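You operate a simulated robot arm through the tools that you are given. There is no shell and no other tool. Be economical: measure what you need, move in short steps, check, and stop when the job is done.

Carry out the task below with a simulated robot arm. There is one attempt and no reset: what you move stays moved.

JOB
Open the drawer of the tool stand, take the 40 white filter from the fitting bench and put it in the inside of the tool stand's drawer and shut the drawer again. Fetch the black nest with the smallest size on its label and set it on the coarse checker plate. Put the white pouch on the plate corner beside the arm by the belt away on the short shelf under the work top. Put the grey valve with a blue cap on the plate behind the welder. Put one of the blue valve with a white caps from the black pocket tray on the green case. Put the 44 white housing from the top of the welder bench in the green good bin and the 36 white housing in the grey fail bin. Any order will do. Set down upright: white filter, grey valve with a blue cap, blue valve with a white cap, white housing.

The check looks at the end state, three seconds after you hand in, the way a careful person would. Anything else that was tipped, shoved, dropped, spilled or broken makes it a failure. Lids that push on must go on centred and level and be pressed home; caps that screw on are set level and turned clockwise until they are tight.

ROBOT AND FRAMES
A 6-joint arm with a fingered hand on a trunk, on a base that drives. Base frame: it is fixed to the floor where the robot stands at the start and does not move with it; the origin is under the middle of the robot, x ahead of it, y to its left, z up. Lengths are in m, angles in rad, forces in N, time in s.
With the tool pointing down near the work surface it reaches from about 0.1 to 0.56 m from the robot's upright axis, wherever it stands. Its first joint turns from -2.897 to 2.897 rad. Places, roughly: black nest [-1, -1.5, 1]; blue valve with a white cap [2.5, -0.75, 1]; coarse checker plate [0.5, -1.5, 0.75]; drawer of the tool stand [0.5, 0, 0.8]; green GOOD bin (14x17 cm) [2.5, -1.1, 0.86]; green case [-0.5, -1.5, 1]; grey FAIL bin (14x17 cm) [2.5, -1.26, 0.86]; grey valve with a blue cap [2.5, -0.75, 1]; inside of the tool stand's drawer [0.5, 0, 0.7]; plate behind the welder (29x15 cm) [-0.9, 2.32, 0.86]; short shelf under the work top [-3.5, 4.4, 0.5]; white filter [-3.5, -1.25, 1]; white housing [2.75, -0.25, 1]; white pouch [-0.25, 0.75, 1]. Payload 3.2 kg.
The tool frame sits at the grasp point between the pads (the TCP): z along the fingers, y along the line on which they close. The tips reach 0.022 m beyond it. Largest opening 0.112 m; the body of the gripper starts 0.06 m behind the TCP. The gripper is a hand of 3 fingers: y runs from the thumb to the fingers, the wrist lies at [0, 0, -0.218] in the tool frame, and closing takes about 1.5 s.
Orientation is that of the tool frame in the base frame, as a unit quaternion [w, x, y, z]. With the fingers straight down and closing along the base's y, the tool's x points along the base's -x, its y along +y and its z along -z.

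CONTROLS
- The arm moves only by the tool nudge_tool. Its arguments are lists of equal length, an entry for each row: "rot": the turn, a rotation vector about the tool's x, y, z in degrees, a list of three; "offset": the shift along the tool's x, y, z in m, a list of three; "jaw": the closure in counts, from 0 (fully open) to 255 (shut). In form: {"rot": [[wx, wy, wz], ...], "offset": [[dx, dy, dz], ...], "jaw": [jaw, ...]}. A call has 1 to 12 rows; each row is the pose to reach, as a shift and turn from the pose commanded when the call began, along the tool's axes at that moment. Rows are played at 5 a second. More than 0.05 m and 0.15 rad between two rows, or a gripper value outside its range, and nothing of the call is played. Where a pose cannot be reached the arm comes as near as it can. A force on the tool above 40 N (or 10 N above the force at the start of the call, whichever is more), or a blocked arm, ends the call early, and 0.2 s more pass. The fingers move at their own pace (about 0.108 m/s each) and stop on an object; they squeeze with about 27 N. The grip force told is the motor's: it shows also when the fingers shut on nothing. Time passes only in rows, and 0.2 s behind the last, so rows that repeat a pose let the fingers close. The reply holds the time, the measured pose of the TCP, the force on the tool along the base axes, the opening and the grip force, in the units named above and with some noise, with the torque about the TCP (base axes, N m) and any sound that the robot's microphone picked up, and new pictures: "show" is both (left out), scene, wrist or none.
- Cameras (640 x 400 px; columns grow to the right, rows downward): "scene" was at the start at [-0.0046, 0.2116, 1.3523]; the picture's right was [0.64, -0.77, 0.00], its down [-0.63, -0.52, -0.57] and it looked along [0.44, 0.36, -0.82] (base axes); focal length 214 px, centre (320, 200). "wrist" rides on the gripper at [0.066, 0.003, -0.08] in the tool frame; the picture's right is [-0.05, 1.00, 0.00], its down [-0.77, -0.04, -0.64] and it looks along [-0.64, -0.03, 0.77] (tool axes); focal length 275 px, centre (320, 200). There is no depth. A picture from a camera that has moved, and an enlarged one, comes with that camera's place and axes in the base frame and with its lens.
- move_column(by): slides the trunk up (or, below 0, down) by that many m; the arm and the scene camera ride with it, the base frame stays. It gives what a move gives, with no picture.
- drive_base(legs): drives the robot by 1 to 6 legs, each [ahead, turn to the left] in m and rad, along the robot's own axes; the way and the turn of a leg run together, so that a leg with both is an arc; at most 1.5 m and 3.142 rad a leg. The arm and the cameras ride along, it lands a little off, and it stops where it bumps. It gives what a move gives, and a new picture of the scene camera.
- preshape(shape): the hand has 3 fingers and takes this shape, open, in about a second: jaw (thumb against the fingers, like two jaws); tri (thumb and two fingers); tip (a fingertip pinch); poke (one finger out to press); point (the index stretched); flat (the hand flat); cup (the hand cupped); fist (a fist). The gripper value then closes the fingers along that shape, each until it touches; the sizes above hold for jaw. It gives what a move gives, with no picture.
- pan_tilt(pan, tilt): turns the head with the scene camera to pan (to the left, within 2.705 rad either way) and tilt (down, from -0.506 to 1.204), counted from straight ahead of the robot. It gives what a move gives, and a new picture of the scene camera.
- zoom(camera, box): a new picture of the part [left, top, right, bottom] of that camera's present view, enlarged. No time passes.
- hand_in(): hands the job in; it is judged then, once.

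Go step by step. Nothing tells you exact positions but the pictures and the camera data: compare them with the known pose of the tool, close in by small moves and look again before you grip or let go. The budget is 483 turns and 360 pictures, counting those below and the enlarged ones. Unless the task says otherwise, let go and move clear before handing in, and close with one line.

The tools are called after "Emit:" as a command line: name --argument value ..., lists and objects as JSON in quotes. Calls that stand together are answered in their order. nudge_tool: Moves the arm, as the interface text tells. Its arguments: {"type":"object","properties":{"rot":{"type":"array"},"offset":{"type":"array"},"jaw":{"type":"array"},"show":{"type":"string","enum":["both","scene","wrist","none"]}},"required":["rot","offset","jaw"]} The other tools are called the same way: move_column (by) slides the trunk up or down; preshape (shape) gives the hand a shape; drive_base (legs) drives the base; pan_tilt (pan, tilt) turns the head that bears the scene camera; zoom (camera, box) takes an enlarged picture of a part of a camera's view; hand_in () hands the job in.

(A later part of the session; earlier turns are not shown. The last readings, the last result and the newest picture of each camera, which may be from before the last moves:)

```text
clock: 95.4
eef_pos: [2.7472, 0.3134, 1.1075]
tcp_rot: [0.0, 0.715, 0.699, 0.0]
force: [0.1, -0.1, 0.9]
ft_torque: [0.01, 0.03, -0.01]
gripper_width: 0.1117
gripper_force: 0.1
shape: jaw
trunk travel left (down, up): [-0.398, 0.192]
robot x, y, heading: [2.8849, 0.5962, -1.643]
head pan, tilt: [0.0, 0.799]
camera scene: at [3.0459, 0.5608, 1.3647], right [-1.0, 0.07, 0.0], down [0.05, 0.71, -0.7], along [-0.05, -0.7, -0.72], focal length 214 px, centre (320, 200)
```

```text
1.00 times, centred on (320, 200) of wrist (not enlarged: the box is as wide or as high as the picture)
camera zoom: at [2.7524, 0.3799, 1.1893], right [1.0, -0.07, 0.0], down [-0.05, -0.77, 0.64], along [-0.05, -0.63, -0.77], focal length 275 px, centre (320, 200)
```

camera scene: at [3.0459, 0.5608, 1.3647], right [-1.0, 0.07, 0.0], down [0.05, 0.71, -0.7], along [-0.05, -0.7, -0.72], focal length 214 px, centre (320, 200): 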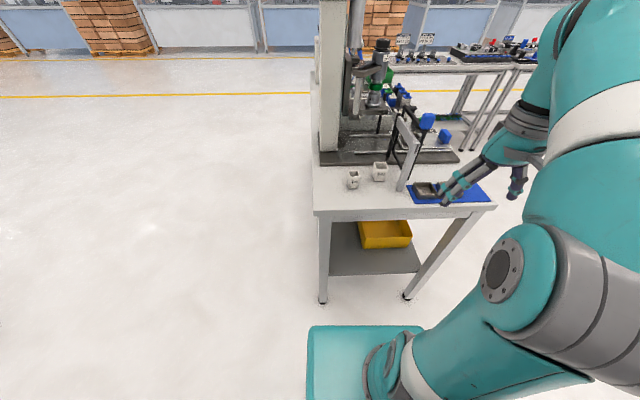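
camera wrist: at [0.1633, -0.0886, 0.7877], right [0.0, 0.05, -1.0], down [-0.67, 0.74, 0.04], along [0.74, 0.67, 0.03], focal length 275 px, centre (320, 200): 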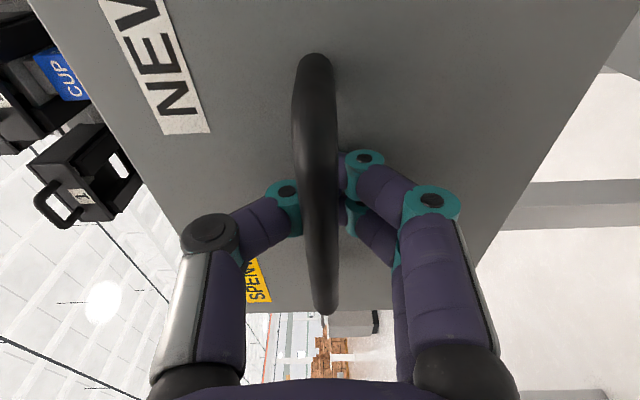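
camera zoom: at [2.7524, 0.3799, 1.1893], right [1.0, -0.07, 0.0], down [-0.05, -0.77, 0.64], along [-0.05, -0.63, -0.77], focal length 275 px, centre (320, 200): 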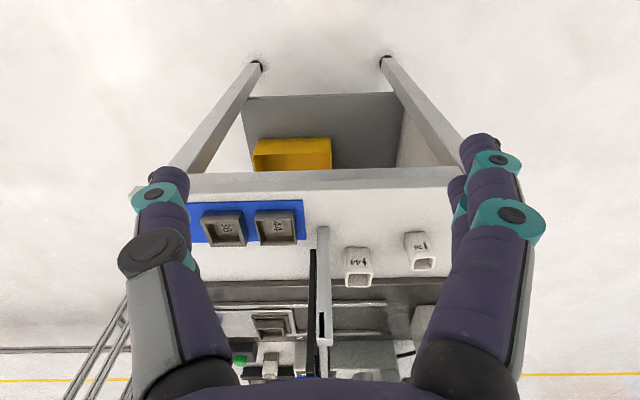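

36 is at about (2.893, 0.015), 44 at (2.793,-0.022), both ~0.06 tall. Drive a bit closer and start turning the hand to close along y.

Emit:
drive_base --legs '[[0.13, 0]]'

Emit:
nudge_tool --rot '[[0, 0, 8.3], [0, 0, 16.6], [0, 0, 24.9], [0, 0, 33.2], [0, 0, 41.5], [0, 0, 49.8], [0, 0, 58.1], [0, 0, 66.4], [0, 0, 74.7], [0, 0, 83], [0, 0, 88.8]]' --offset '[[0, 0.005, 0], [0, 0.01, 0], [0, 0.015, 0], [-0.02, 0.02, 0], [-0.04, 0.025, 0], [-0.06, 0.03, 0], [-0.08, 0.035, 0], [-0.1, 0.04, 0], [-0.12, 0.045, 0], [-0.14, 0.05, 0], [-0.16, 0.055, 0]]' --jaw '[0, 0, 0, 0, 0, 0, 0, 0, 0, 0, 0]' --show "wrist"

```text
clock: 96.6
eef_pos: [2.7394, 0.1855, 1.108]
tcp_rot: [-0.001, 0.714, 0.7, -0.001]
force: [0.1, 0.8, 0.1]
ft_torque: [0.02, 0.03, -0.02]
gripper_width: 0.1118
gripper_force: 0.0
shape: jaw
trunk travel left (down, up): [-0.398, 0.192]
robot x, y, heading: [2.8711, 0.4654, -1.64]
head pan, tilt: [0.0, 0.799]
camera scene: at [3.0368, 0.4334, 1.3646], right [-1.0, 0.07, 0.0], down [0.05, 0.72, -0.7], along [-0.05, -0.7, -0.72], focal length 214 px, centre (320, 200)
```

scene: 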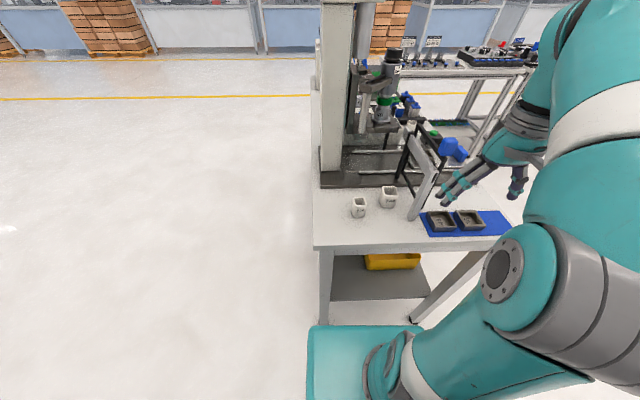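

```text
clock: 99.0
eef_pos: [2.7917, 0.0335, 1.0974]
tcp_rot: [0.002, 1.0, -0.001, -0.001]
force: [0.9, 0.2, 0.4]
ft_torque: [0.03, -0.03, -0.01]
gripper_width: 0.1121
gripper_force: 0.0
shape: jaw
out of reach, approached as far as the arm can: row 10, 11
trunk travel left (down, up): [-0.398, 0.192]
robot x, y, heading: [2.8701, 0.468, -1.641]
head pan, tilt: [0.0, 0.799]
camera wrist: at [2.8587, 0.0299, 1.1778], right [-0.05, -1.0, 0.0], down [-0.77, 0.04, 0.64], along [-0.64, 0.03, -0.77], focal length 275 px, centre (320, 200)
```

wrist: 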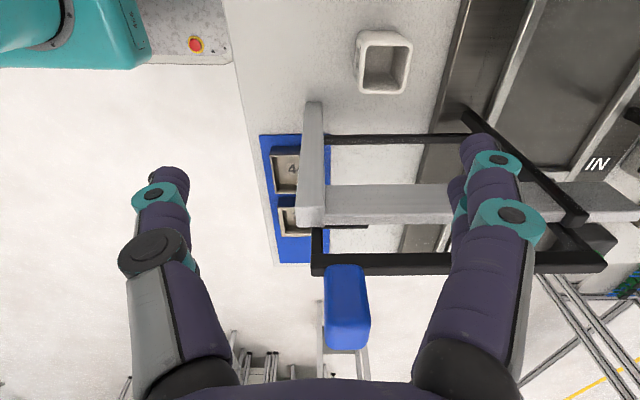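

Reach is short at this height, and the base still has room. Move forward 0.07 more.

Emit:
drive_base --legs '[[0.07, 0]]'

Emit:
zoom --camera "wrist" --box '[0, 0, 640, 400]'

```text
clock: 100.0
eef_pos: [2.7877, -0.0388, 1.097]
tcp_rot: [0.003, 1.0, 0.001, -0.001]
force: [-0.2, 0.2, 0.9]
ft_torque: [-0.07, -0.02, -0.02]
gripper_width: 0.1122
gripper_force: 0.0
shape: jaw
trunk travel left (down, up): [-0.398, 0.192]
robot x, y, heading: [2.8684, 0.3955, -1.642]
head pan, tilt: [0.0, 0.799]
camera scene: at [3.0318, 0.362, 1.3646], right [-1.0, 0.07, 0.0], down [0.05, 0.72, -0.7], along [-0.05, -0.7, -0.72], focal length 214 px, centre (320, 200)
```

scene: 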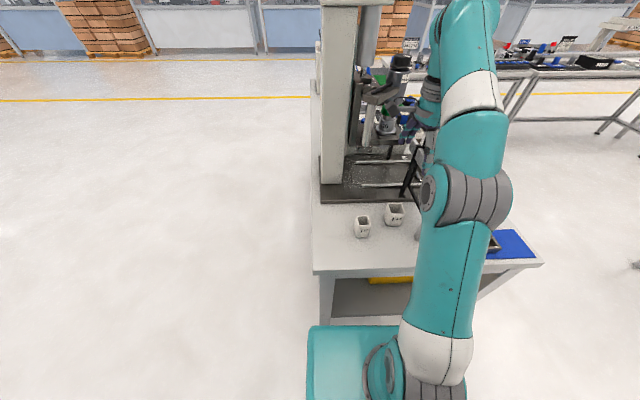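

```text
1.00 times, centred on (320, 200) of wrist (not enlarged: the box is as wide or as high as the picture)
camera zoom: at [2.854, -0.0414, 1.1776], right [-0.04, -1.0, 0.0], down [-0.77, 0.04, 0.64], along [-0.64, 0.03, -0.77], focal length 275 px, centre (320, 200)
```

zoom: 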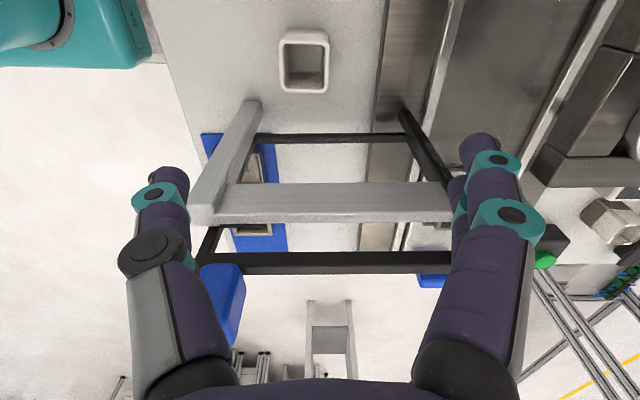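

The cup rim centre is at about (2.795,-0.025). Centre over it and descend partway.

Emit:
nudge_tool --rot '[[0, 0, 0], [0, 0, 0], [0, 0, 0], [0, 0, 0], [0, 0, 0]]' --offset '[[0.01, -0.013, 0.0], [0.01, -0.013, 0.04], [0.01, -0.013, 0.08], [0.01, -0.013, 0.11], [0.01, -0.013, 0.14]]' --jaw '[0, 0, 0, 0, 0]' --show "wrist"

```text
clock: 101.2
eef_pos: [2.7957, -0.0252, 0.9566]
tcp_rot: [0.001, 1.0, 0.001, -0.001]
force: [-0.2, 0.7, -1.0]
ft_torque: [0.0, -0.03, -0.01]
gripper_width: 0.112
gripper_force: 0.0
shape: jaw
trunk travel left (down, up): [-0.398, 0.192]
robot x, y, heading: [2.8676, 0.3916, -1.641]
head pan, tilt: [0.0, 0.799]
camera wrist: at [2.8628, -0.027, 1.0374], right [-0.04, -1.0, 0.0], down [-0.77, 0.04, 0.64], along [-0.64, 0.03, -0.77], focal length 275 px, centre (320, 200)
```

wrist: 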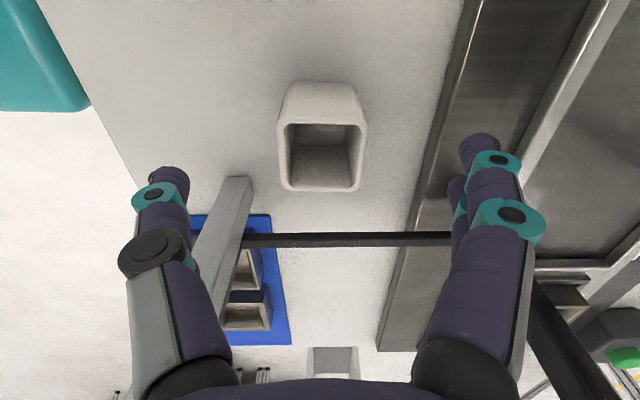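

Well centred. Descend and close.

Emit:
nudge_tool --rot '[[0, 0, 0], [0, 0, 0], [0, 0, 0], [0, 0, 0], [0, 0, 0], [0, 0, 0], [0, 0, 0], [0, 0, 0], [0, 0, 0]]' --offset '[[0, 0, 0.03], [0, 0, 0.062], [0, 0, 0.062], [0, 0, 0.062], [0, 0, 0.062], [0, 0, 0.062], [0, 0, 0.062], [0, 0, 0.062], [0, 0, 0.062]]' --jaw '[0, 0, 100, 200, 255, 255, 255, 255, 255]' --show "wrist"

```text
clock: 103.2
eef_pos: [2.7981, -0.0251, 0.8942]
tcp_rot: [0.002, 1.0, 0.001, -0.001]
force: [-0.7, 0.3, 1.5]
ft_torque: [-0.02, 0.04, -0.01]
gripper_width: 0.0378
gripper_force: 26.8
shape: jaw
trunk travel left (down, up): [-0.398, 0.192]
robot x, y, heading: [2.8668, 0.397, -1.643]
head pan, tilt: [0.0, 0.799]
camera wrist: at [2.8645, -0.0276, 0.9757], right [-0.04, -1.0, 0.0], down [-0.77, 0.04, 0.64], along [-0.64, 0.03, -0.77], focal length 275 px, centre (320, 200)
```

wrist: 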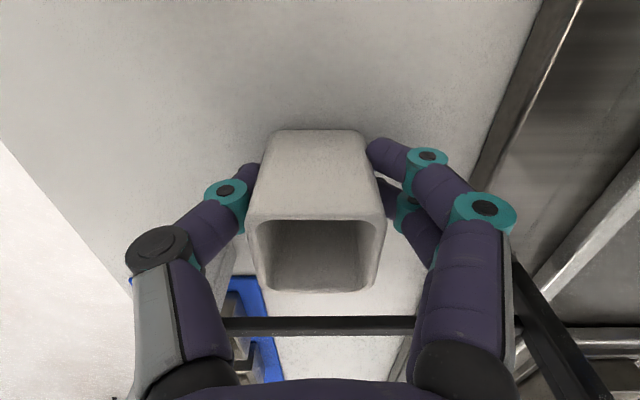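

Gripped. Lift straight up.

Emit:
nudge_tool --rot '[[0, 0, 0], [0, 0, 0], [0, 0, 0], [0, 0, 0], [0, 0, 0], [0, 0, 0], [0, 0, 0], [0, 0, 0]]' --offset '[[0, 0, -0.02], [0, 0, -0.06], [0, 0, -0.1], [0, 0, -0.14], [0, 0, -0.18], [0, 0, -0.2], [0, -0.04, -0.21], [0, -0.08, -0.22]]' --jaw '[255, 255, 255, 255, 255, 255, 255, 255]' --show "wrist"

```text
clock: 105.0
eef_pos: [2.7964, 0.0544, 1.1137]
tcp_rot: [0.002, 1.0, 0.0, 0.0]
force: [0.1, -0.9, -0.5]
ft_torque: [0.02, -0.03, 0.01]
gripper_width: 0.0376
gripper_force: 27.0
shape: jaw
trunk travel left (down, up): [-0.398, 0.192]
robot x, y, heading: [2.8654, 0.3903, -1.637]
head pan, tilt: [0.0, 0.799]
camera wrist: at [2.8633, 0.0515, 1.1939], right [-0.04, -1.0, 0.0], down [-0.77, 0.04, 0.64], along [-0.64, 0.03, -0.77], focal length 275 px, centre (320, 200)
```

wrist: 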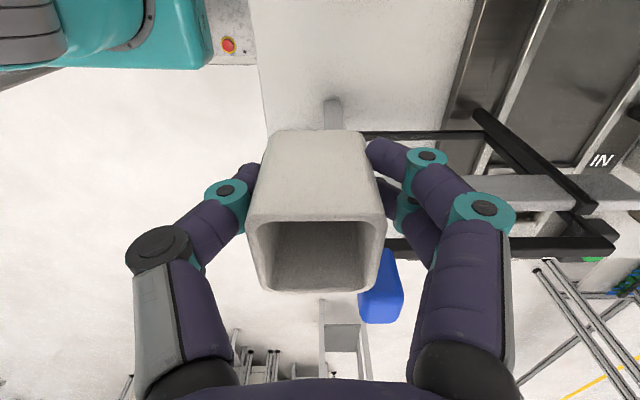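

Holding the 44 housing. Drive around to the bench front near the bins.

Emit:
drive_base --legs '[[-0.38, 0], [0, -1.5], [0.9, 0], [0, 1.57], [1.55, 0], [0, 1.57]]'

Emit:
pan_tilt --pan -0.2 --tilt 0.8

```text
refused: 1.55 is not a number from -1.5 to 1.5
```

```text
clock: 105.8
eef_pos: [2.7964, 0.0523, 1.1128]
tcp_rot: [0.003, 1.0, 0.001, -0.001]
force: [-0.6, 0.0, -1.3]
ft_torque: [-0.03, 0.02, 0.0]
gripper_width: 0.0376
gripper_force: 27.3
shape: jaw
trunk travel left (down, up): [-0.398, 0.192]
robot x, y, heading: [2.8685, 0.397, -1.64]
head pan, tilt: [-0.201, 0.799]
camera scene: at [3.016, 0.3652, 1.3646], right [-0.96, 0.27, 0.0], down [0.19, 0.69, -0.7], along [-0.19, -0.67, -0.72], focal length 214 px, centre (320, 200)
```

scene: 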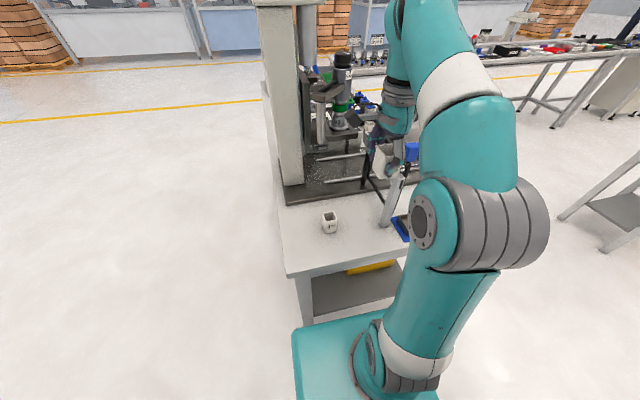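

Emit:
drive_base --legs '[[-0.38, 0], [0, -1.5], [0.9, 0], [0, 1.57], [1.48, 0], [0, 1.57]]'

```text
clock: 130.7
eef_pos: [2.3929, -0.7382, 1.1112]
tcp_rot: [0.002, 0.657, 0.754, 0.001]
force: [0.6, 0.0, -0.5]
ft_torque: [-0.06, 0.0, 0.0]
gripper_width: 0.0368
gripper_force: 27.3
shape: jaw
trunk travel left (down, up): [-0.398, 0.192]
robot x, y, heading: [2.0456, -0.7114, 0.061]
head pan, tilt: [-0.201, 0.799]
camera scene: at [2.0537, -0.5621, 1.3646], right [-0.14, -0.99, 0.0], down [-0.71, 0.1, -0.7], along [0.69, -0.09, -0.72], focal length 214 px, centre (320, 200)
```

scene: 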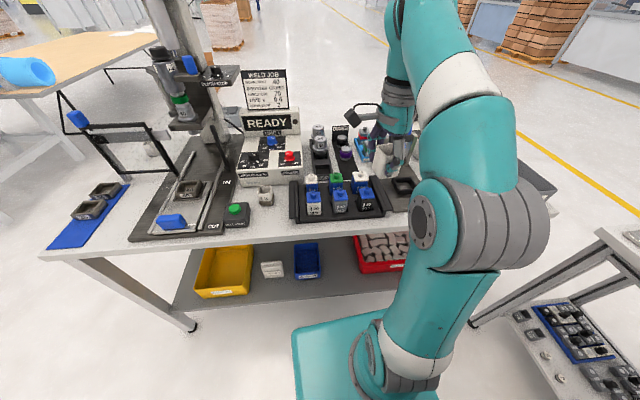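

Turn and move a bit closer to the bins on the right end.

Emit:
drive_base --legs '[[0, -1.4], [0.22, 0]]'

Emit:
pan_tilt --pan 0.9 --tilt 0.9

```text
clock: 135.9
eef_pos: [2.1168, -1.2803, 1.1137]
tcp_rot: [0.001, 0.99, 0.142, 0.0]
force: [0.1, 0.2, -0.5]
ft_torque: [-0.03, -0.01, -0.01]
gripper_width: 0.0368
gripper_force: 26.5
shape: jaw
trunk travel left (down, up): [-0.398, 0.192]
robot x, y, heading: [2.0877, -0.9295, -1.357]
head pan, tilt: [-0.201, 0.799]
camera scene: at [2.2418, -0.9202, 1.3646], right [-1.0, -0.01, 0.0], down [-0.01, 0.72, -0.7], along [0.01, -0.7, -0.72], focal length 214 px, centre (320, 200)
```

scene: 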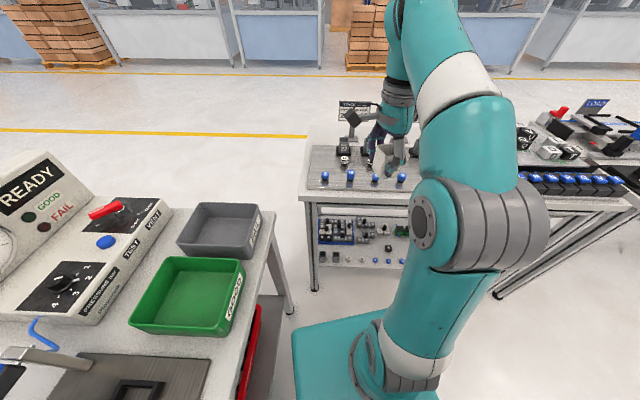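

```text
clock: 137.2
eef_pos: [2.118, -1.2804, 1.1132]
tcp_rot: [0.001, 0.99, 0.14, -0.001]
force: [0.8, -0.4, -0.5]
ft_torque: [0.02, 0.01, -0.01]
gripper_width: 0.0368
gripper_force: 27.2
shape: jaw
trunk travel left (down, up): [-0.398, 0.192]
robot x, y, heading: [2.0925, -0.9325, -1.361]
head pan, tilt: [0.901, 0.901]
camera scene: at [2.3086, -0.8728, 1.3567], right [-0.44, -0.9, 0.0], down [-0.7, 0.35, -0.62], along [0.56, -0.28, -0.78], focal length 214 px, centre (320, 200)
```

scene: 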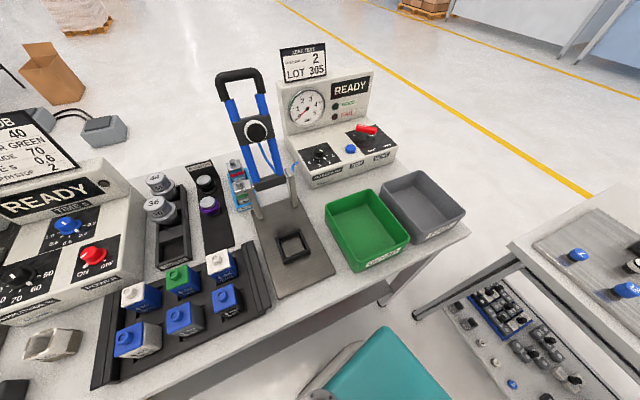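

Bin centres: GOOD (2.496,-1.092), FAIL (2.49,-1.256). Swing the housing over the GOOD bin.

Emit:
nudge_tool --rot '[[0, 0, -6.7], [0, 0, -13.4], [0, 0, -20.1], [0, 0, -26.8], [0, 0, -33.5], [0, 0, -40.2], [0, 0, -46.9], [0, 0, -53.6], [0, 0, -60.3], [0, 0, -67], [0, 0, -73.7]]' --offset '[[0.037, -0.007, 0], [0.074, -0.014, 0], [0.111, -0.021, 0], [0.148, -0.028, 0], [0.185, -0.035, 0], [0.222, -0.042, 0], [0.259, -0.049, 0], [0.296, -0.056, 0], [0.333, -0.063, 0], [0.37, -0.07, 0], [0.402, -0.076, 0]]' --jaw '[255, 255, 255, 255, 255, 255, 255, 255, 255, 255, 255]' --show "both"

```text
clock: 139.6
eef_pos: [2.4734, -1.0934, 1.0968]
tcp_rot: [0.002, 0.708, 0.707, 0.0]
force: [0.6, 0.0, 0.6]
ft_torque: [-0.01, 0.01, -0.02]
gripper_width: 0.0368
gripper_force: 26.8
shape: jaw
out of reach, approached as far as the arm can: row 10, 11
trunk travel left (down, up): [-0.398, 0.192]
robot x, y, heading: [2.0889, -0.9333, -1.358]
head pan, tilt: [0.901, 0.901]
camera scene: at [2.3091, -0.8726, 1.3567], right [-0.44, -0.9, 0.0], down [-0.7, 0.35, -0.62], along [0.56, -0.28, -0.78], focal length 214 px, centre (320, 200)
camera wrist: at [2.4759, -1.0267, 1.1766], right [1.0, -0.05, 0.0], down [-0.04, -0.77, 0.64], along [-0.03, -0.64, -0.77], focal length 275 px, centre (320, 200)
```

scene: 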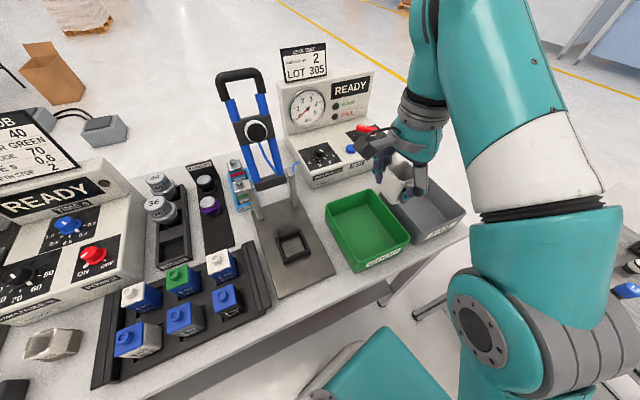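
wrist: 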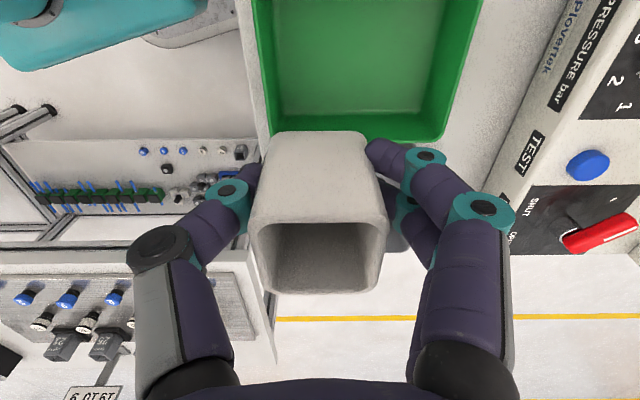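

Positioned over the GOOD bin. Lower to just above the bin floor.

Emit:
nudge_tool --rot '[[0, 0, 0], [0, 0, 0], [0, 0, 0], [0, 0, 0], [0, 0, 0], [0, 0, 0]]' --offset '[[0, 0.005, 0.04], [0, 0.01, 0.08], [0, 0.018, 0.11], [0, 0.018, 0.14], [0, 0.018, 0.16], [0, 0.018, 0.175]]' --jaw '[255, 255, 255, 255, 255, 255]' --show "both"

```text
clock: 141.0
eef_pos: [2.4909, -1.0932, 0.9228]
tcp_rot: [0.002, 0.708, 0.706, 0.0]
force: [-1.0, -0.3, -0.5]
ft_torque: [0.01, 0.0, 0.03]
gripper_width: 0.0368
gripper_force: 27.1
shape: jaw
trunk travel left (down, up): [-0.398, 0.192]
robot x, y, heading: [2.0929, -0.9329, -1.36]
head pan, tilt: [0.901, 0.901]
camera scene: at [2.3088, -0.8727, 1.3567], right [-0.44, -0.9, 0.0], down [-0.7, 0.35, -0.62], along [0.56, -0.28, -0.78], focal length 214 px, centre (320, 200)
camera wrist: at [2.4941, -1.027, 1.0019], right [1.0, -0.05, 0.0], down [-0.04, -0.77, 0.64], along [-0.03, -0.64, -0.77], focal length 275 px, centre (320, 200)
```

scene: 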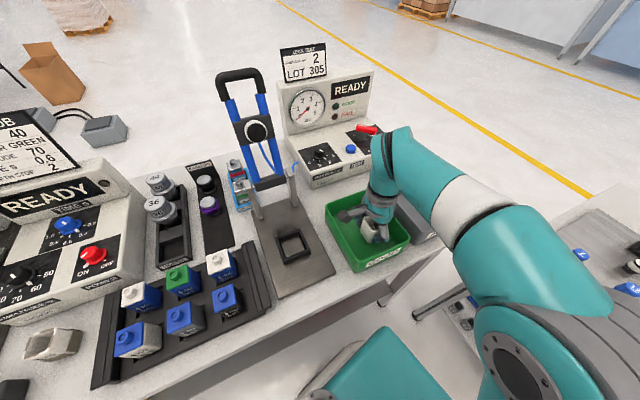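
wrist: 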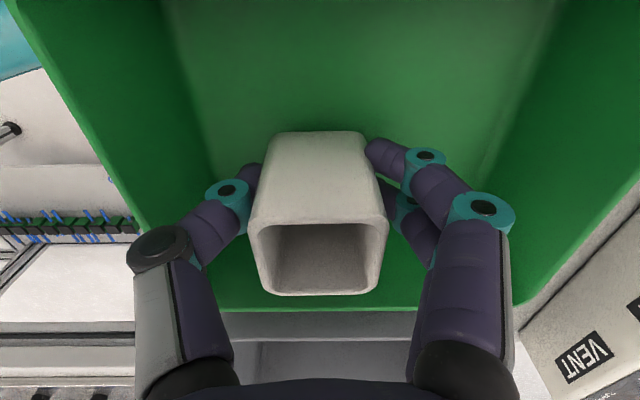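

Lower slowly to touch the floor of the bin.

Emit:
nudge_tool --rot '[[0, 0, 0], [0, 0, 0], [0, 0, 0], [0, 0, 0]]' --offset '[[0, 0, 0.006], [0, 0, 0.012], [0, 0, 0.016], [0, 0, 0.02]]' --jaw '[255, 255, 255, 255]' --show "none"

```text
clock: 142.0
eef_pos: [2.4897, -1.0939, 0.9014]
tcp_rot: [0.001, 0.708, 0.706, -0.001]
force: [0.1, -0.4, -0.4]
ft_torque: [0.03, 0.05, 0.02]
gripper_width: 0.0365
gripper_force: 26.8
shape: jaw
trunk travel left (down, up): [-0.398, 0.192]
robot x, y, heading: [2.0892, -0.9316, -1.36]
head pan, tilt: [0.901, 0.901]
```

Emit:
nudge_tool --rot '[[0, 0, 0], [0, 0, 0], [0, 0, 0]]' --offset '[[0, 0, 0.002], [0, 0, 0.004], [0, 0, 0.005]]' --jaw '[255, 255, 255]' --show "none"

```text
clock: 142.8
eef_pos: [2.4895, -1.0941, 0.8974]
tcp_rot: [0.002, 0.708, 0.706, -0.001]
force: [2.5, 0.9, 12.4]
ft_torque: [-0.01, -0.15, 0.03]
gripper_width: 0.037
gripper_force: 26.9
shape: jaw
trunk travel left (down, up): [-0.398, 0.192]
robot x, y, heading: [2.0905, -0.9334, -1.36]
head pan, tilt: [0.901, 0.901]
```

Contact made (12 N). Open partially, then lift away.

Emit:
nudge_tool --rot '[[0, 0, 0], [0, 0, 0], [0, 0, 0], [0, 0, 0], [0, 0, 0], [0, 0, 0], [0, 0, 0], [0, 0, 0]]' --offset '[[0, 0, -0.001], [0, 0, -0.001], [0, 0, -0.001], [0, 0, -0.03], [0, 0, -0.07], [0, 0, -0.11], [0, 0, -0.15], [0, 0, -0.18]]' --jaw '[110, 110, 110, 110, 110, 110, 110, 110]' --show "scene"

```text
clock: 144.6
eef_pos: [2.4909, -1.0927, 1.0761]
tcp_rot: [0.001, 0.708, 0.706, -0.001]
force: [0.5, 0.1, -0.5]
ft_torque: [-0.01, 0.03, 0.0]
gripper_width: 0.0632
gripper_force: 0.1
shape: jaw
trunk travel left (down, up): [-0.398, 0.192]
robot x, y, heading: [2.0937, -0.9312, -1.362]
head pan, tilt: [0.901, 0.901]
camera scene: at [2.3089, -0.8727, 1.3567], right [-0.44, -0.9, 0.0], down [-0.7, 0.35, -0.62], along [0.56, -0.28, -0.78], focal length 214 px, centre (320, 200)
```

scene: 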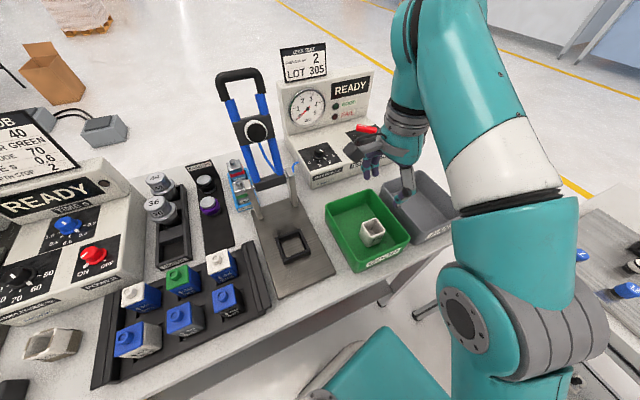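

44 is upright in GOOD. While here, zoom at the valve tray.

Emit:
zoom --camera "scene" --box '[90, 230, 290, 370]'

```text
2.86 times, centred on (190, 300) of scene
camera zoom: at [2.3089, -0.8727, 1.3567], right [-0.44, -0.9, 0.0], down [-0.7, 0.35, -0.62], along [0.56, -0.28, -0.78], focal length 613 px, centre (691, -86)
```

zoom: 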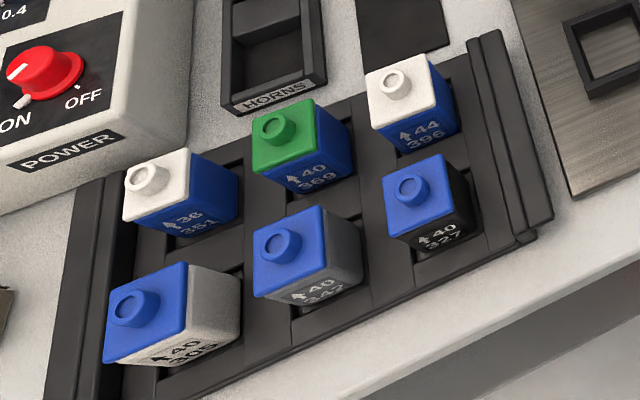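

Grey valve with blue cap is 40/342; blue with white caps are 36/351 and 44/396. First fetch housing 36: swing the arm back to the front of the robot.

Emit:
nudge_tool --rot '[[0, 0, 6.7], [0, 0, 13.4], [0, 0, 20.1], [0, 0, 26.8], [0, 0, 33.5], [0, 0, 40.2], [0, 0, 46.9], [0, 0, 53.6], [0, 0, 60.3], [0, 0, 67], [0, 0, 73.7]]' --offset '[[-0.015, -0.034, -0.01], [-0.03, -0.068, -0.02], [-0.045, -0.102, -0.03], [-0.06, -0.136, -0.03], [-0.075, -0.17, -0.03], [-0.09, -0.204, -0.03], [-0.105, -0.238, -0.03], [-0.12, -0.272, -0.03], [-0.135, -0.306, -0.03], [-0.15, -0.34, -0.03], [-0.165, -0.374, -0.03]]' --jaw '[110, 110, 0, 0, 0, 0, 0, 0, 0, 0, 0]' --show "none"

Emit:
drive_base --legs '[[0, -0.22], [-1.48, 0], [-0.2, 0], [0, 1.57], [0.85, 0], [0, -1.57]]'

Emit:
pan_tilt --pan 0.0 --tilt 0.8

```text
clock: 147.0
eef_pos: [2.1171, -1.2571, 1.1099]
tcp_rot: [0.001, 0.99, 0.14, 0.0]
force: [0.3, -0.1, -0.4]
ft_torque: [-0.03, 0.0, -0.03]
gripper_width: 0.1119
gripper_force: 0.1
shape: jaw
trunk travel left (down, up): [-0.398, 0.192]
robot x, y, heading: [2.0927, -0.9348, -1.358]
head pan, tilt: [0.901, 0.901]
```

```text
clock: 168.3
eef_pos: [2.9316, 0.4242, 1.1099]
tcp_rot: [0.002, 1.0, 0.024, -0.001]
force: [-0.6, -0.3, 0.8]
ft_torque: [0.01, 0.02, -0.01]
gripper_width: 0.112
gripper_force: 0.0
shape: jaw
trunk travel left (down, up): [-0.398, 0.192]
robot x, y, heading: [2.9833, 0.7461, -1.592]
head pan, tilt: [0.901, 0.901]
camera scene: at [3.2055, 0.7543, 1.3567], right [-0.64, -0.77, 0.0], down [-0.6, 0.5, -0.62], along [0.48, -0.4, -0.78], focal length 214 px, centre (320, 200)
```

scene: 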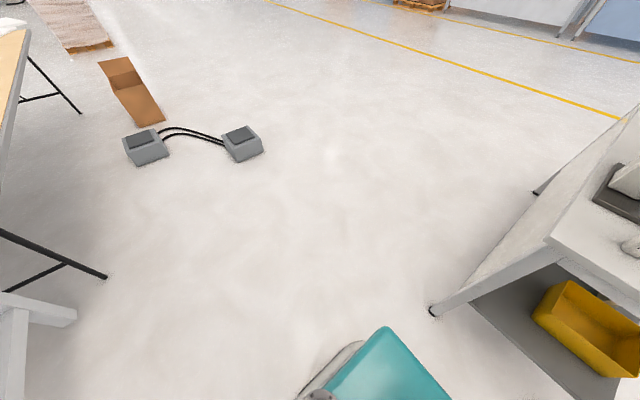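

```text
clock: 169.5
eef_pos: [2.9317, 0.4243, 1.1091]
tcp_rot: [0.001, 1.0, 0.024, -0.001]
force: [-0.6, -1.2, 0.6]
ft_torque: [0.01, 0.01, -0.03]
gripper_width: 0.1121
gripper_force: 0.0
shape: jaw
trunk travel left (down, up): [-0.398, 0.192]
robot x, y, heading: [2.9792, 0.7463, -1.596]
head pan, tilt: [0.0, 0.799]
camera scene: at [3.1457, 0.7218, 1.3646], right [-1.0, 0.02, 0.0], down [0.02, 0.72, -0.7], along [-0.01, -0.7, -0.72], focal length 214 px, centre (320, 200)
```

scene: 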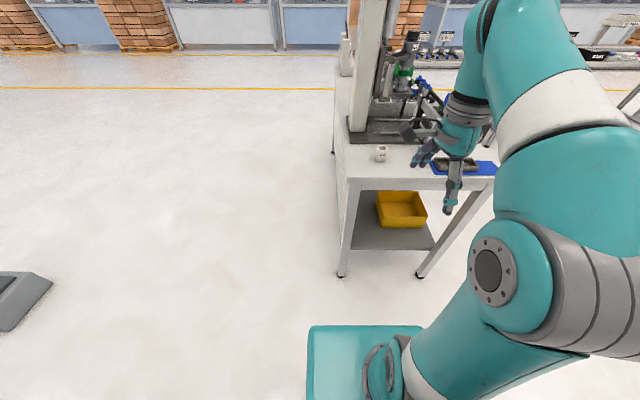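

Emit:
drive_base --legs '[[0.32, 0]]'

Emit:
zoom --camera "wrist" --box '[0, 0, 640, 400]'

```text
clock: 171.6
eef_pos: [2.9249, 0.1101, 1.1095]
tcp_rot: [0.001, 1.0, 0.026, -0.001]
force: [0.0, 0.9, -0.2]
ft_torque: [0.0, -0.02, 0.02]
gripper_width: 0.1118
gripper_force: 0.1
shape: jaw
trunk travel left (down, up): [-0.398, 0.192]
robot x, y, heading: [2.9714, 0.4271, -1.594]
head pan, tilt: [0.0, 0.799]
camera scene: at [3.1387, 0.4066, 1.3646], right [-1.0, 0.02, 0.0], down [0.02, 0.72, -0.7], along [-0.01, -0.7, -0.72], focal length 214 px, centre (320, 200)
```

scene: 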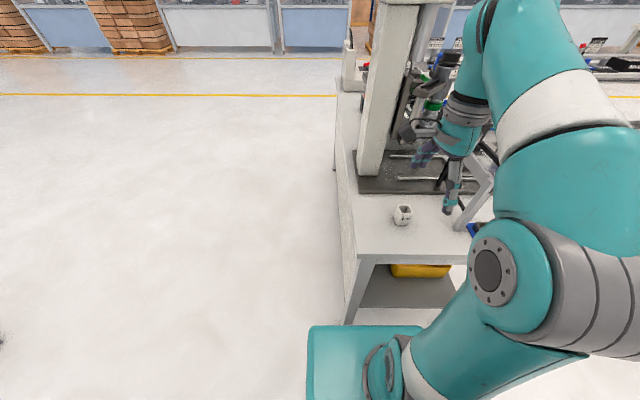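

```text
1.00 times, centred on (320, 200) of wrist (not enlarged: the box is as wide or as high as the picture)
camera zoom: at [2.9907, 0.1097, 1.1901], right [0.0, -1.0, 0.0], down [-0.77, 0.0, 0.64], along [-0.64, 0.0, -0.77], focal length 275 px, centre (320, 200)
```

zoom: 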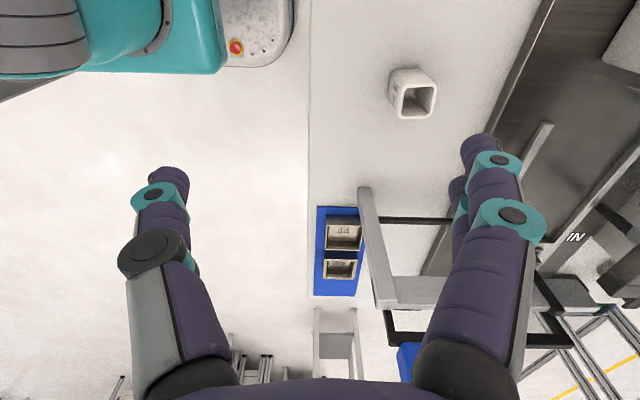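

36's rim centre is about (2.893, 0.0145). Move above and descend partway.

Emit:
nudge_tool --rot '[[0, 0, 0], [0, 0, 0], [0, 0, 0], [0, 0, 0], [0, 0, 0], [0, 0, 0]]' --offset '[[-0.012, 0.03, 0.0], [-0.024, 0.06, 0.02], [-0.037, 0.0937, 0.05], [-0.037, 0.0937, 0.09], [-0.037, 0.0937, 0.12], [-0.037, 0.0937, 0.155]]' --jaw '[0, 0, 0, 0, 0, 0]' --show "wrist"

```text
clock: 173.0
eef_pos: [2.8915, 0.0116, 0.9566]
tcp_rot: [0.002, 1.0, 0.026, -0.001]
force: [0.1, -0.2, 0.1]
ft_torque: [0.0, -0.02, -0.02]
gripper_width: 0.1118
gripper_force: 0.0
shape: jaw
trunk travel left (down, up): [-0.398, 0.192]
robot x, y, heading: [2.9727, 0.4321, -1.6]
head pan, tilt: [0.0, 0.799]
camera wrist: at [2.9571, 0.0125, 1.0371], right [0.0, -1.0, 0.0], down [-0.77, 0.0, 0.64], along [-0.64, -0.01, -0.77], focal length 275 px, centre (320, 200)
```

wrist: 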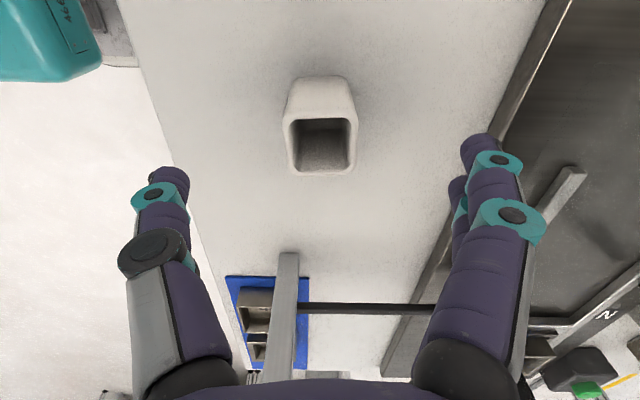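

Centred. Descend, close, lift.

Emit:
nudge_tool --rot '[[0, 0, 0], [0, 0, 0], [0, 0, 0], [0, 0, 0], [0, 0, 0], [0, 0, 0], [0, 0, 0], [0, 0, 0]]' --offset '[[0, 0, 0.03], [0, 0, 0.064], [0, 0, 0.064], [0, 0, 0.064], [0, 0, 0.064], [0, 0, 0.064], [0, 0, 0.064], [0, 0, 0.064]]' --jaw '[0, 0, 100, 200, 255, 255, 255, 255]' --show "wrist"

Emit:
nudge_tool --rot '[[0, 0, 0], [0, 0, 0], [0, 0, 0], [0, 0, 0], [0, 0, 0], [0, 0, 0], [0, 0, 0]]' --offset '[[0, 0, -0.02], [0, 0, -0.06], [0, 0, -0.1], [0, 0, -0.14], [0, 0, -0.18], [0, -0.04, -0.21], [0, -0.08, -0.22]]' --jaw '[255, 255, 255, 255, 255, 255, 255]' --show "none"

```text
clock: 174.8
eef_pos: [2.8897, 0.0147, 0.8909]
tcp_rot: [0.002, 1.0, 0.026, -0.001]
force: [-0.5, 0.6, 0.0]
ft_torque: [-0.02, 0.02, -0.01]
gripper_width: 0.03
gripper_force: 26.8
shape: jaw
trunk travel left (down, up): [-0.398, 0.192]
robot x, y, heading: [2.9747, 0.4326, -1.59]
head pan, tilt: [0.0, 0.799]
camera wrist: at [2.9572, 0.0153, 0.9721], right [0.0, -1.0, 0.0], down [-0.77, 0.0, 0.64], along [-0.64, 0.0, -0.77], focal length 275 px, centre (320, 200)
```

wrist: 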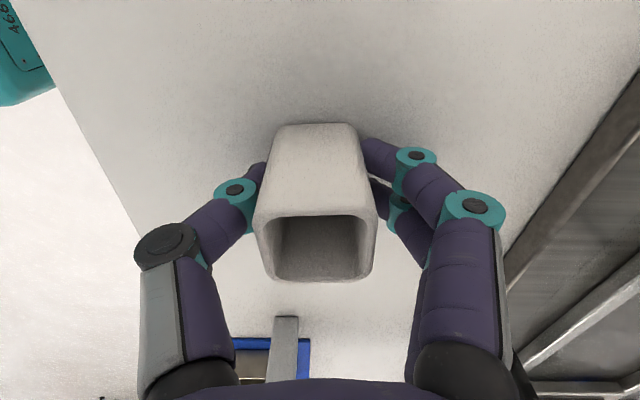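

```text
clock: 176.4
eef_pos: [2.8909, 0.0964, 1.1114]
tcp_rot: [0.002, 1.0, 0.025, -0.001]
force: [1.3, -0.4, -0.4]
ft_torque: [-0.01, -0.03, -0.02]
gripper_width: 0.0296
gripper_force: 26.8
shape: jaw
trunk travel left (down, up): [-0.398, 0.192]
robot x, y, heading: [2.9727, 0.434, -1.596]
head pan, tilt: [0.0, 0.799]
```

Holding 36. Drive around to the bins again.

Emit:
drive_base --legs '[[-0.35, 0], [0, -1.5], [0.88, 0], [0, 1.5], [1.48, 0], [0.24, 0.18]]'

Emit:
pan_tilt --pan 0.9 --tilt 0.9

```text
clock: 198.8
eef_pos: [1.8717, -1.3136, 1.1118]
tcp_rot: [0.002, 0.998, 0.059, 0.0]
force: [-0.6, -1.1, -0.5]
ft_torque: [-0.02, 0.01, 0.03]
gripper_width: 0.0292
gripper_force: 26.8
shape: jaw
trunk travel left (down, up): [-0.398, 0.192]
robot x, y, heading: [1.9331, -0.9731, -1.523]
head pan, tilt: [0.0, 0.799]
camera scene: at [2.0966, -0.9849, 1.3646], right [-1.0, -0.05, 0.0], down [-0.04, 0.72, -0.7], along [0.03, -0.7, -0.72], focal length 214 px, centre (320, 200)
```

scene: 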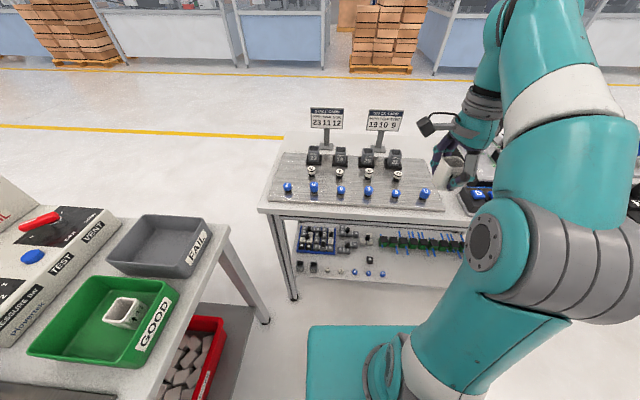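

```text
clock: 200.0
eef_pos: [1.871, -1.3129, 1.1109]
tcp_rot: [0.002, 0.998, 0.061, -0.001]
force: [0.0, -0.2, -0.7]
ft_torque: [-0.01, -0.01, 0.03]
gripper_width: 0.0296
gripper_force: 26.8
shape: jaw
trunk travel left (down, up): [-0.398, 0.192]
robot x, y, heading: [1.9304, -0.9717, -1.522]
head pan, tilt: [0.901, 0.901]
camera scene: at [2.154, -0.948, 1.3567], right [-0.58, -0.81, 0.0], down [-0.64, 0.46, -0.62], along [0.51, -0.36, -0.78], focal length 214 px, centre (320, 200)
```

scene: 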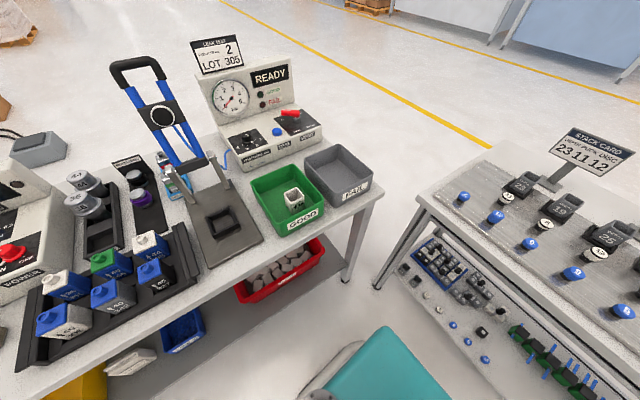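

Turn toward the bins and move closer.

Emit:
drive_base --legs '[[0, 0.9], [0.17, 0]]'

Emit:
pan_tilt --pan 0.3 --tilt 1.0

```text
clock: 203.8
eef_pos: [2.29, -1.3405, 1.1115]
tcp_rot: [0.001, 0.879, 0.477, 0.0]
force: [0.5, -0.1, -0.5]
ft_torque: [0.02, -0.02, 0.05]
gripper_width: 0.0294
gripper_force: 26.8
shape: jaw
trunk travel left (down, up): [-0.398, 0.192]
robot x, y, heading: [2.066, -1.0785, -0.644]
head pan, tilt: [0.901, 0.901]
camera scene: at [2.1921, -0.8889, 1.3567], right [0.25, -0.97, 0.0], down [-0.76, -0.2, -0.62], along [0.6, 0.15, -0.78], focal length 214 px, centre (320, 200)
```

scene: 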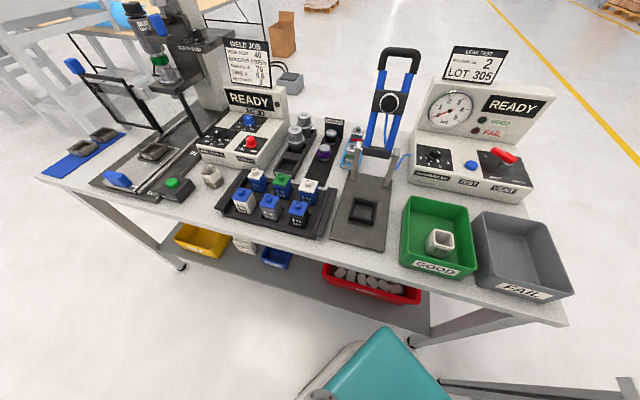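

```text
clock: 204.8
eef_pos: [2.2901, -1.34, 1.1128]
tcp_rot: [0.002, 0.879, 0.477, 0.001]
force: [-0.3, -0.9, -0.6]
ft_torque: [0.0, -0.02, -0.02]
gripper_width: 0.0294
gripper_force: 27.0
shape: jaw
trunk travel left (down, up): [-0.398, 0.192]
robot x, y, heading: [2.0666, -1.0757, -0.65]
head pan, tilt: [0.3, 1.0]
camera scene: at [2.1843, -0.9313, 1.3495], right [-0.34, -0.94, 0.0], down [-0.79, 0.29, -0.54], along [0.51, -0.18, -0.84], focal length 214 px, centre (320, 200)
```

scene: 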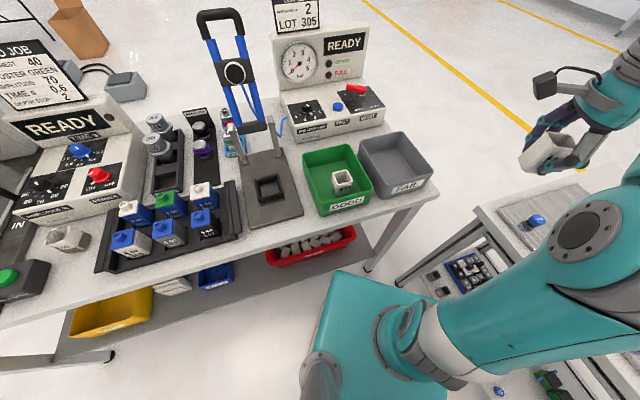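

Move above the FAIL bin.

Emit:
nudge_tool --rot '[[0, 0, -5.5], [0, 0, -11], [0, 0, -16.5], [0, 0, -22], [0, 0, -27.5], [0, 0, -33]]' --offset '[[0.03, 0.019, 0.01], [0.06, 0.038, 0.02], [0.09, 0.057, 0.03], [0.12, 0.076, 0.04], [0.15, 0.095, 0.05], [0.182, 0.1145, 0.06]]' --jaw '[255, 255, 255, 255, 255, 255]' --show "wrist"

```text
clock: 206.2
eef_pos: [2.4857, -1.2487, 1.0528]
tcp_rot: [0.003, 0.707, 0.707, 0.0]
force: [0.5, 0.0, -0.3]
ft_torque: [0.01, -0.03, 0.02]
gripper_width: 0.0295
gripper_force: 27.1
shape: jaw
trunk travel left (down, up): [-0.398, 0.192]
robot x, y, heading: [2.0655, -1.0738, -0.644]
head pan, tilt: [0.3, 1.0]
camera wrist: at [2.4893, -1.1829, 1.1332], right [1.0, -0.05, 0.0], down [-0.04, -0.77, 0.64], along [-0.03, -0.64, -0.77], focal length 275 px, centre (320, 200)
```

wrist: 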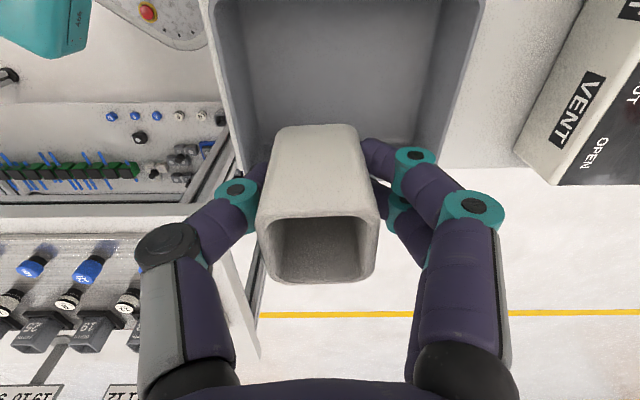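

Emit:
nudge_tool --rot '[[0, 0, 0], [0, 0, 0], [0, 0, 0], [0, 0, 0], [0, 0, 0], [0, 0, 0], [0, 0, 0]]' --offset '[[0, 0.006, 0.04], [0, 0.012, 0.08], [0, 0.012, 0.12], [0, 0.012, 0.14], [0, 0.012, 0.15], [0, 0.012, 0.155], [0, 0.012, 0.158]]' --jaw '[255, 255, 255, 255, 255, 255, 255]' --show "none"

```text
clock: 207.8
eef_pos: [2.4989, -1.2515, 0.8944]
tcp_rot: [0.004, 0.708, 0.706, 0.0]
force: [-0.1, -2.1, 18.5]
ft_torque: [-0.05, -0.05, 0.01]
gripper_width: 0.0299
gripper_force: 26.5
shape: jaw
trunk travel left (down, up): [-0.398, 0.192]
robot x, y, heading: [2.0644, -1.0751, -0.651]
head pan, tilt: [0.3, 1.0]
```

Touching the floor. Release and lift, returning the arm to the aisle side.

Emit:
nudge_tool --rot '[[0, 0, 0], [0, 0, 0], [0, 0, 0], [0, 0, 0], [0, 0, 0], [0, 0, 0], [0, 0, 0], [0, 0, 0]]' --offset '[[0, 0, -0.001], [0, 0, -0.001], [0, 0, -0.001], [0, 0, -0.03], [0, 0, -0.07], [0, 0, -0.11], [0, 0, -0.15], [0, -0.04, -0.18]]' --jaw '[120, 120, 120, 120, 120, 120, 120, 120]' --show "scene"

```text
clock: 209.6
eef_pos: [2.4549, -1.2479, 1.0747]
tcp_rot: [0.002, 0.707, 0.707, 0.0]
force: [0.6, 0.2, -0.2]
ft_torque: [-0.05, 0.03, 0.01]
gripper_width: 0.0587
gripper_force: 0.0
shape: jaw
trunk travel left (down, up): [-0.398, 0.192]
robot x, y, heading: [2.064, -1.0719, -0.648]
head pan, tilt: [0.3, 1.0]
camera scene: at [2.1843, -0.9312, 1.3495], right [-0.34, -0.94, 0.0], down [-0.79, 0.29, -0.54], along [0.51, -0.18, -0.84], focal length 214 px, centre (320, 200)
```

scene: 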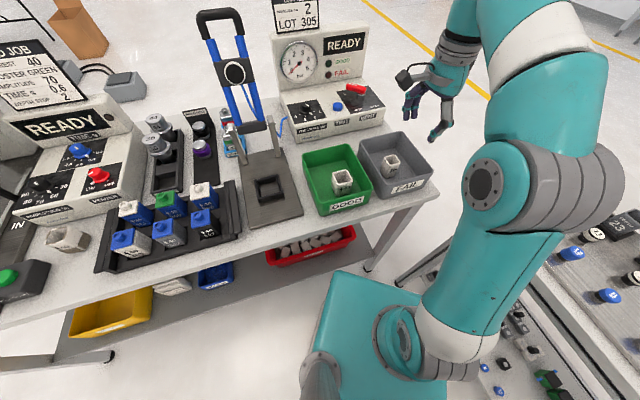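

Both housings placed upright. Retract the arm and drive to the front of the valve tray.

Emit:
nudge_tool --rot '[[0, 0, 0], [0, 0, 0], [0, 0, 0], [0, 0, 0]]' --offset '[[0.014, -0.03, -0.01], [0.028, -0.06, -0.02], [0.042, -0.09, -0.03], [0.056, -0.12, -0.035]]' --jaw '[0, 0, 0, 0]' --show "none"

Emit:
drive_base --legs '[[0, 2.15], [0.36, 0], [0, -1.5]]'

Emit:
pan_tilt --pan 0.1 --tilt 1.0

```text
clock: 210.6
eef_pos: [2.3344, -1.1961, 1.1099]
tcp_rot: [0.002, 0.708, 0.706, 0.0]
force: [0.7, -0.3, 0.4]
ft_torque: [-0.01, 0.0, 0.01]
gripper_width: 0.1119
gripper_force: 0.1
shape: jaw
trunk travel left (down, up): [-0.398, 0.192]
robot x, y, heading: [2.0641, -1.072, -0.651]
head pan, tilt: [0.3, 1.0]
```

```text
clock: 221.8
eef_pos: [2.364, -0.6419, 1.1094]
tcp_rot: [0.002, 0.433, 0.901, 0.0]
force: [-0.3, 0.5, 0.2]
ft_torque: [-0.03, -0.03, -0.01]
gripper_width: 0.1117
gripper_force: 0.0
shape: jaw
trunk travel left (down, up): [-0.398, 0.192]
robot x, y, heading: [2.0784, -0.7136, 0.023]
head pan, tilt: [0.3, 1.0]
camera scene: at [2.0798, -0.5307, 1.3495], right [0.32, -0.95, 0.0], down [-0.8, -0.27, -0.54], along [0.51, 0.17, -0.84], focal length 214 px, centre (320, 200)
```

scene: 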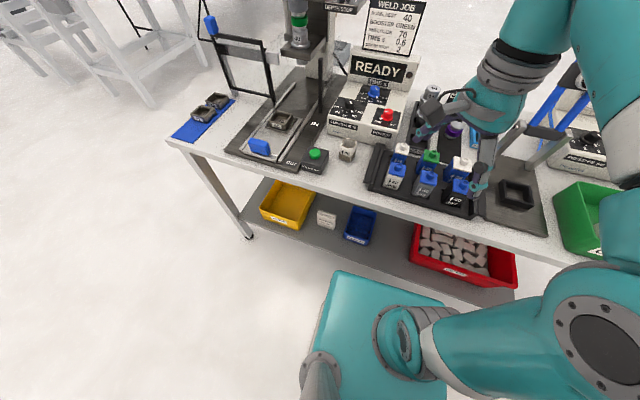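

```text
clock: 222.5
eef_pos: [2.364, -0.6426, 1.1095]
tcp_rot: [0.003, 0.434, 0.901, 0.001]
force: [-0.4, 0.4, -0.5]
ft_torque: [-0.02, 0.0, 0.02]
gripper_width: 0.1117
gripper_force: 0.2
shape: jaw
trunk travel left (down, up): [-0.398, 0.192]
robot x, y, heading: [2.0788, -0.7169, 0.025]
head pan, tilt: [0.099, 1.0]
camera scene: at [2.0829, -0.5442, 1.3495], right [0.13, -0.99, 0.0], down [-0.83, -0.11, -0.54], along [0.54, 0.07, -0.84], focal length 214 px, centre (320, 200)
```

scene: 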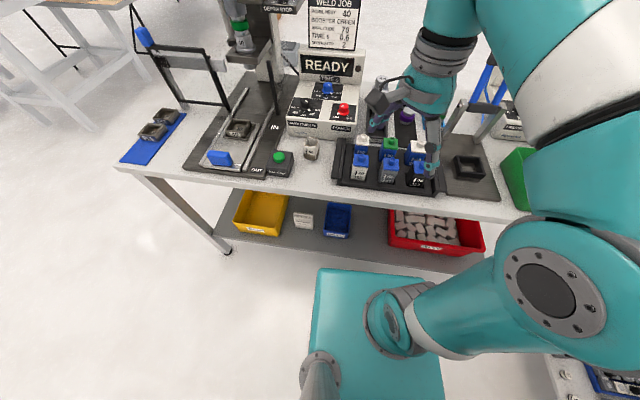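

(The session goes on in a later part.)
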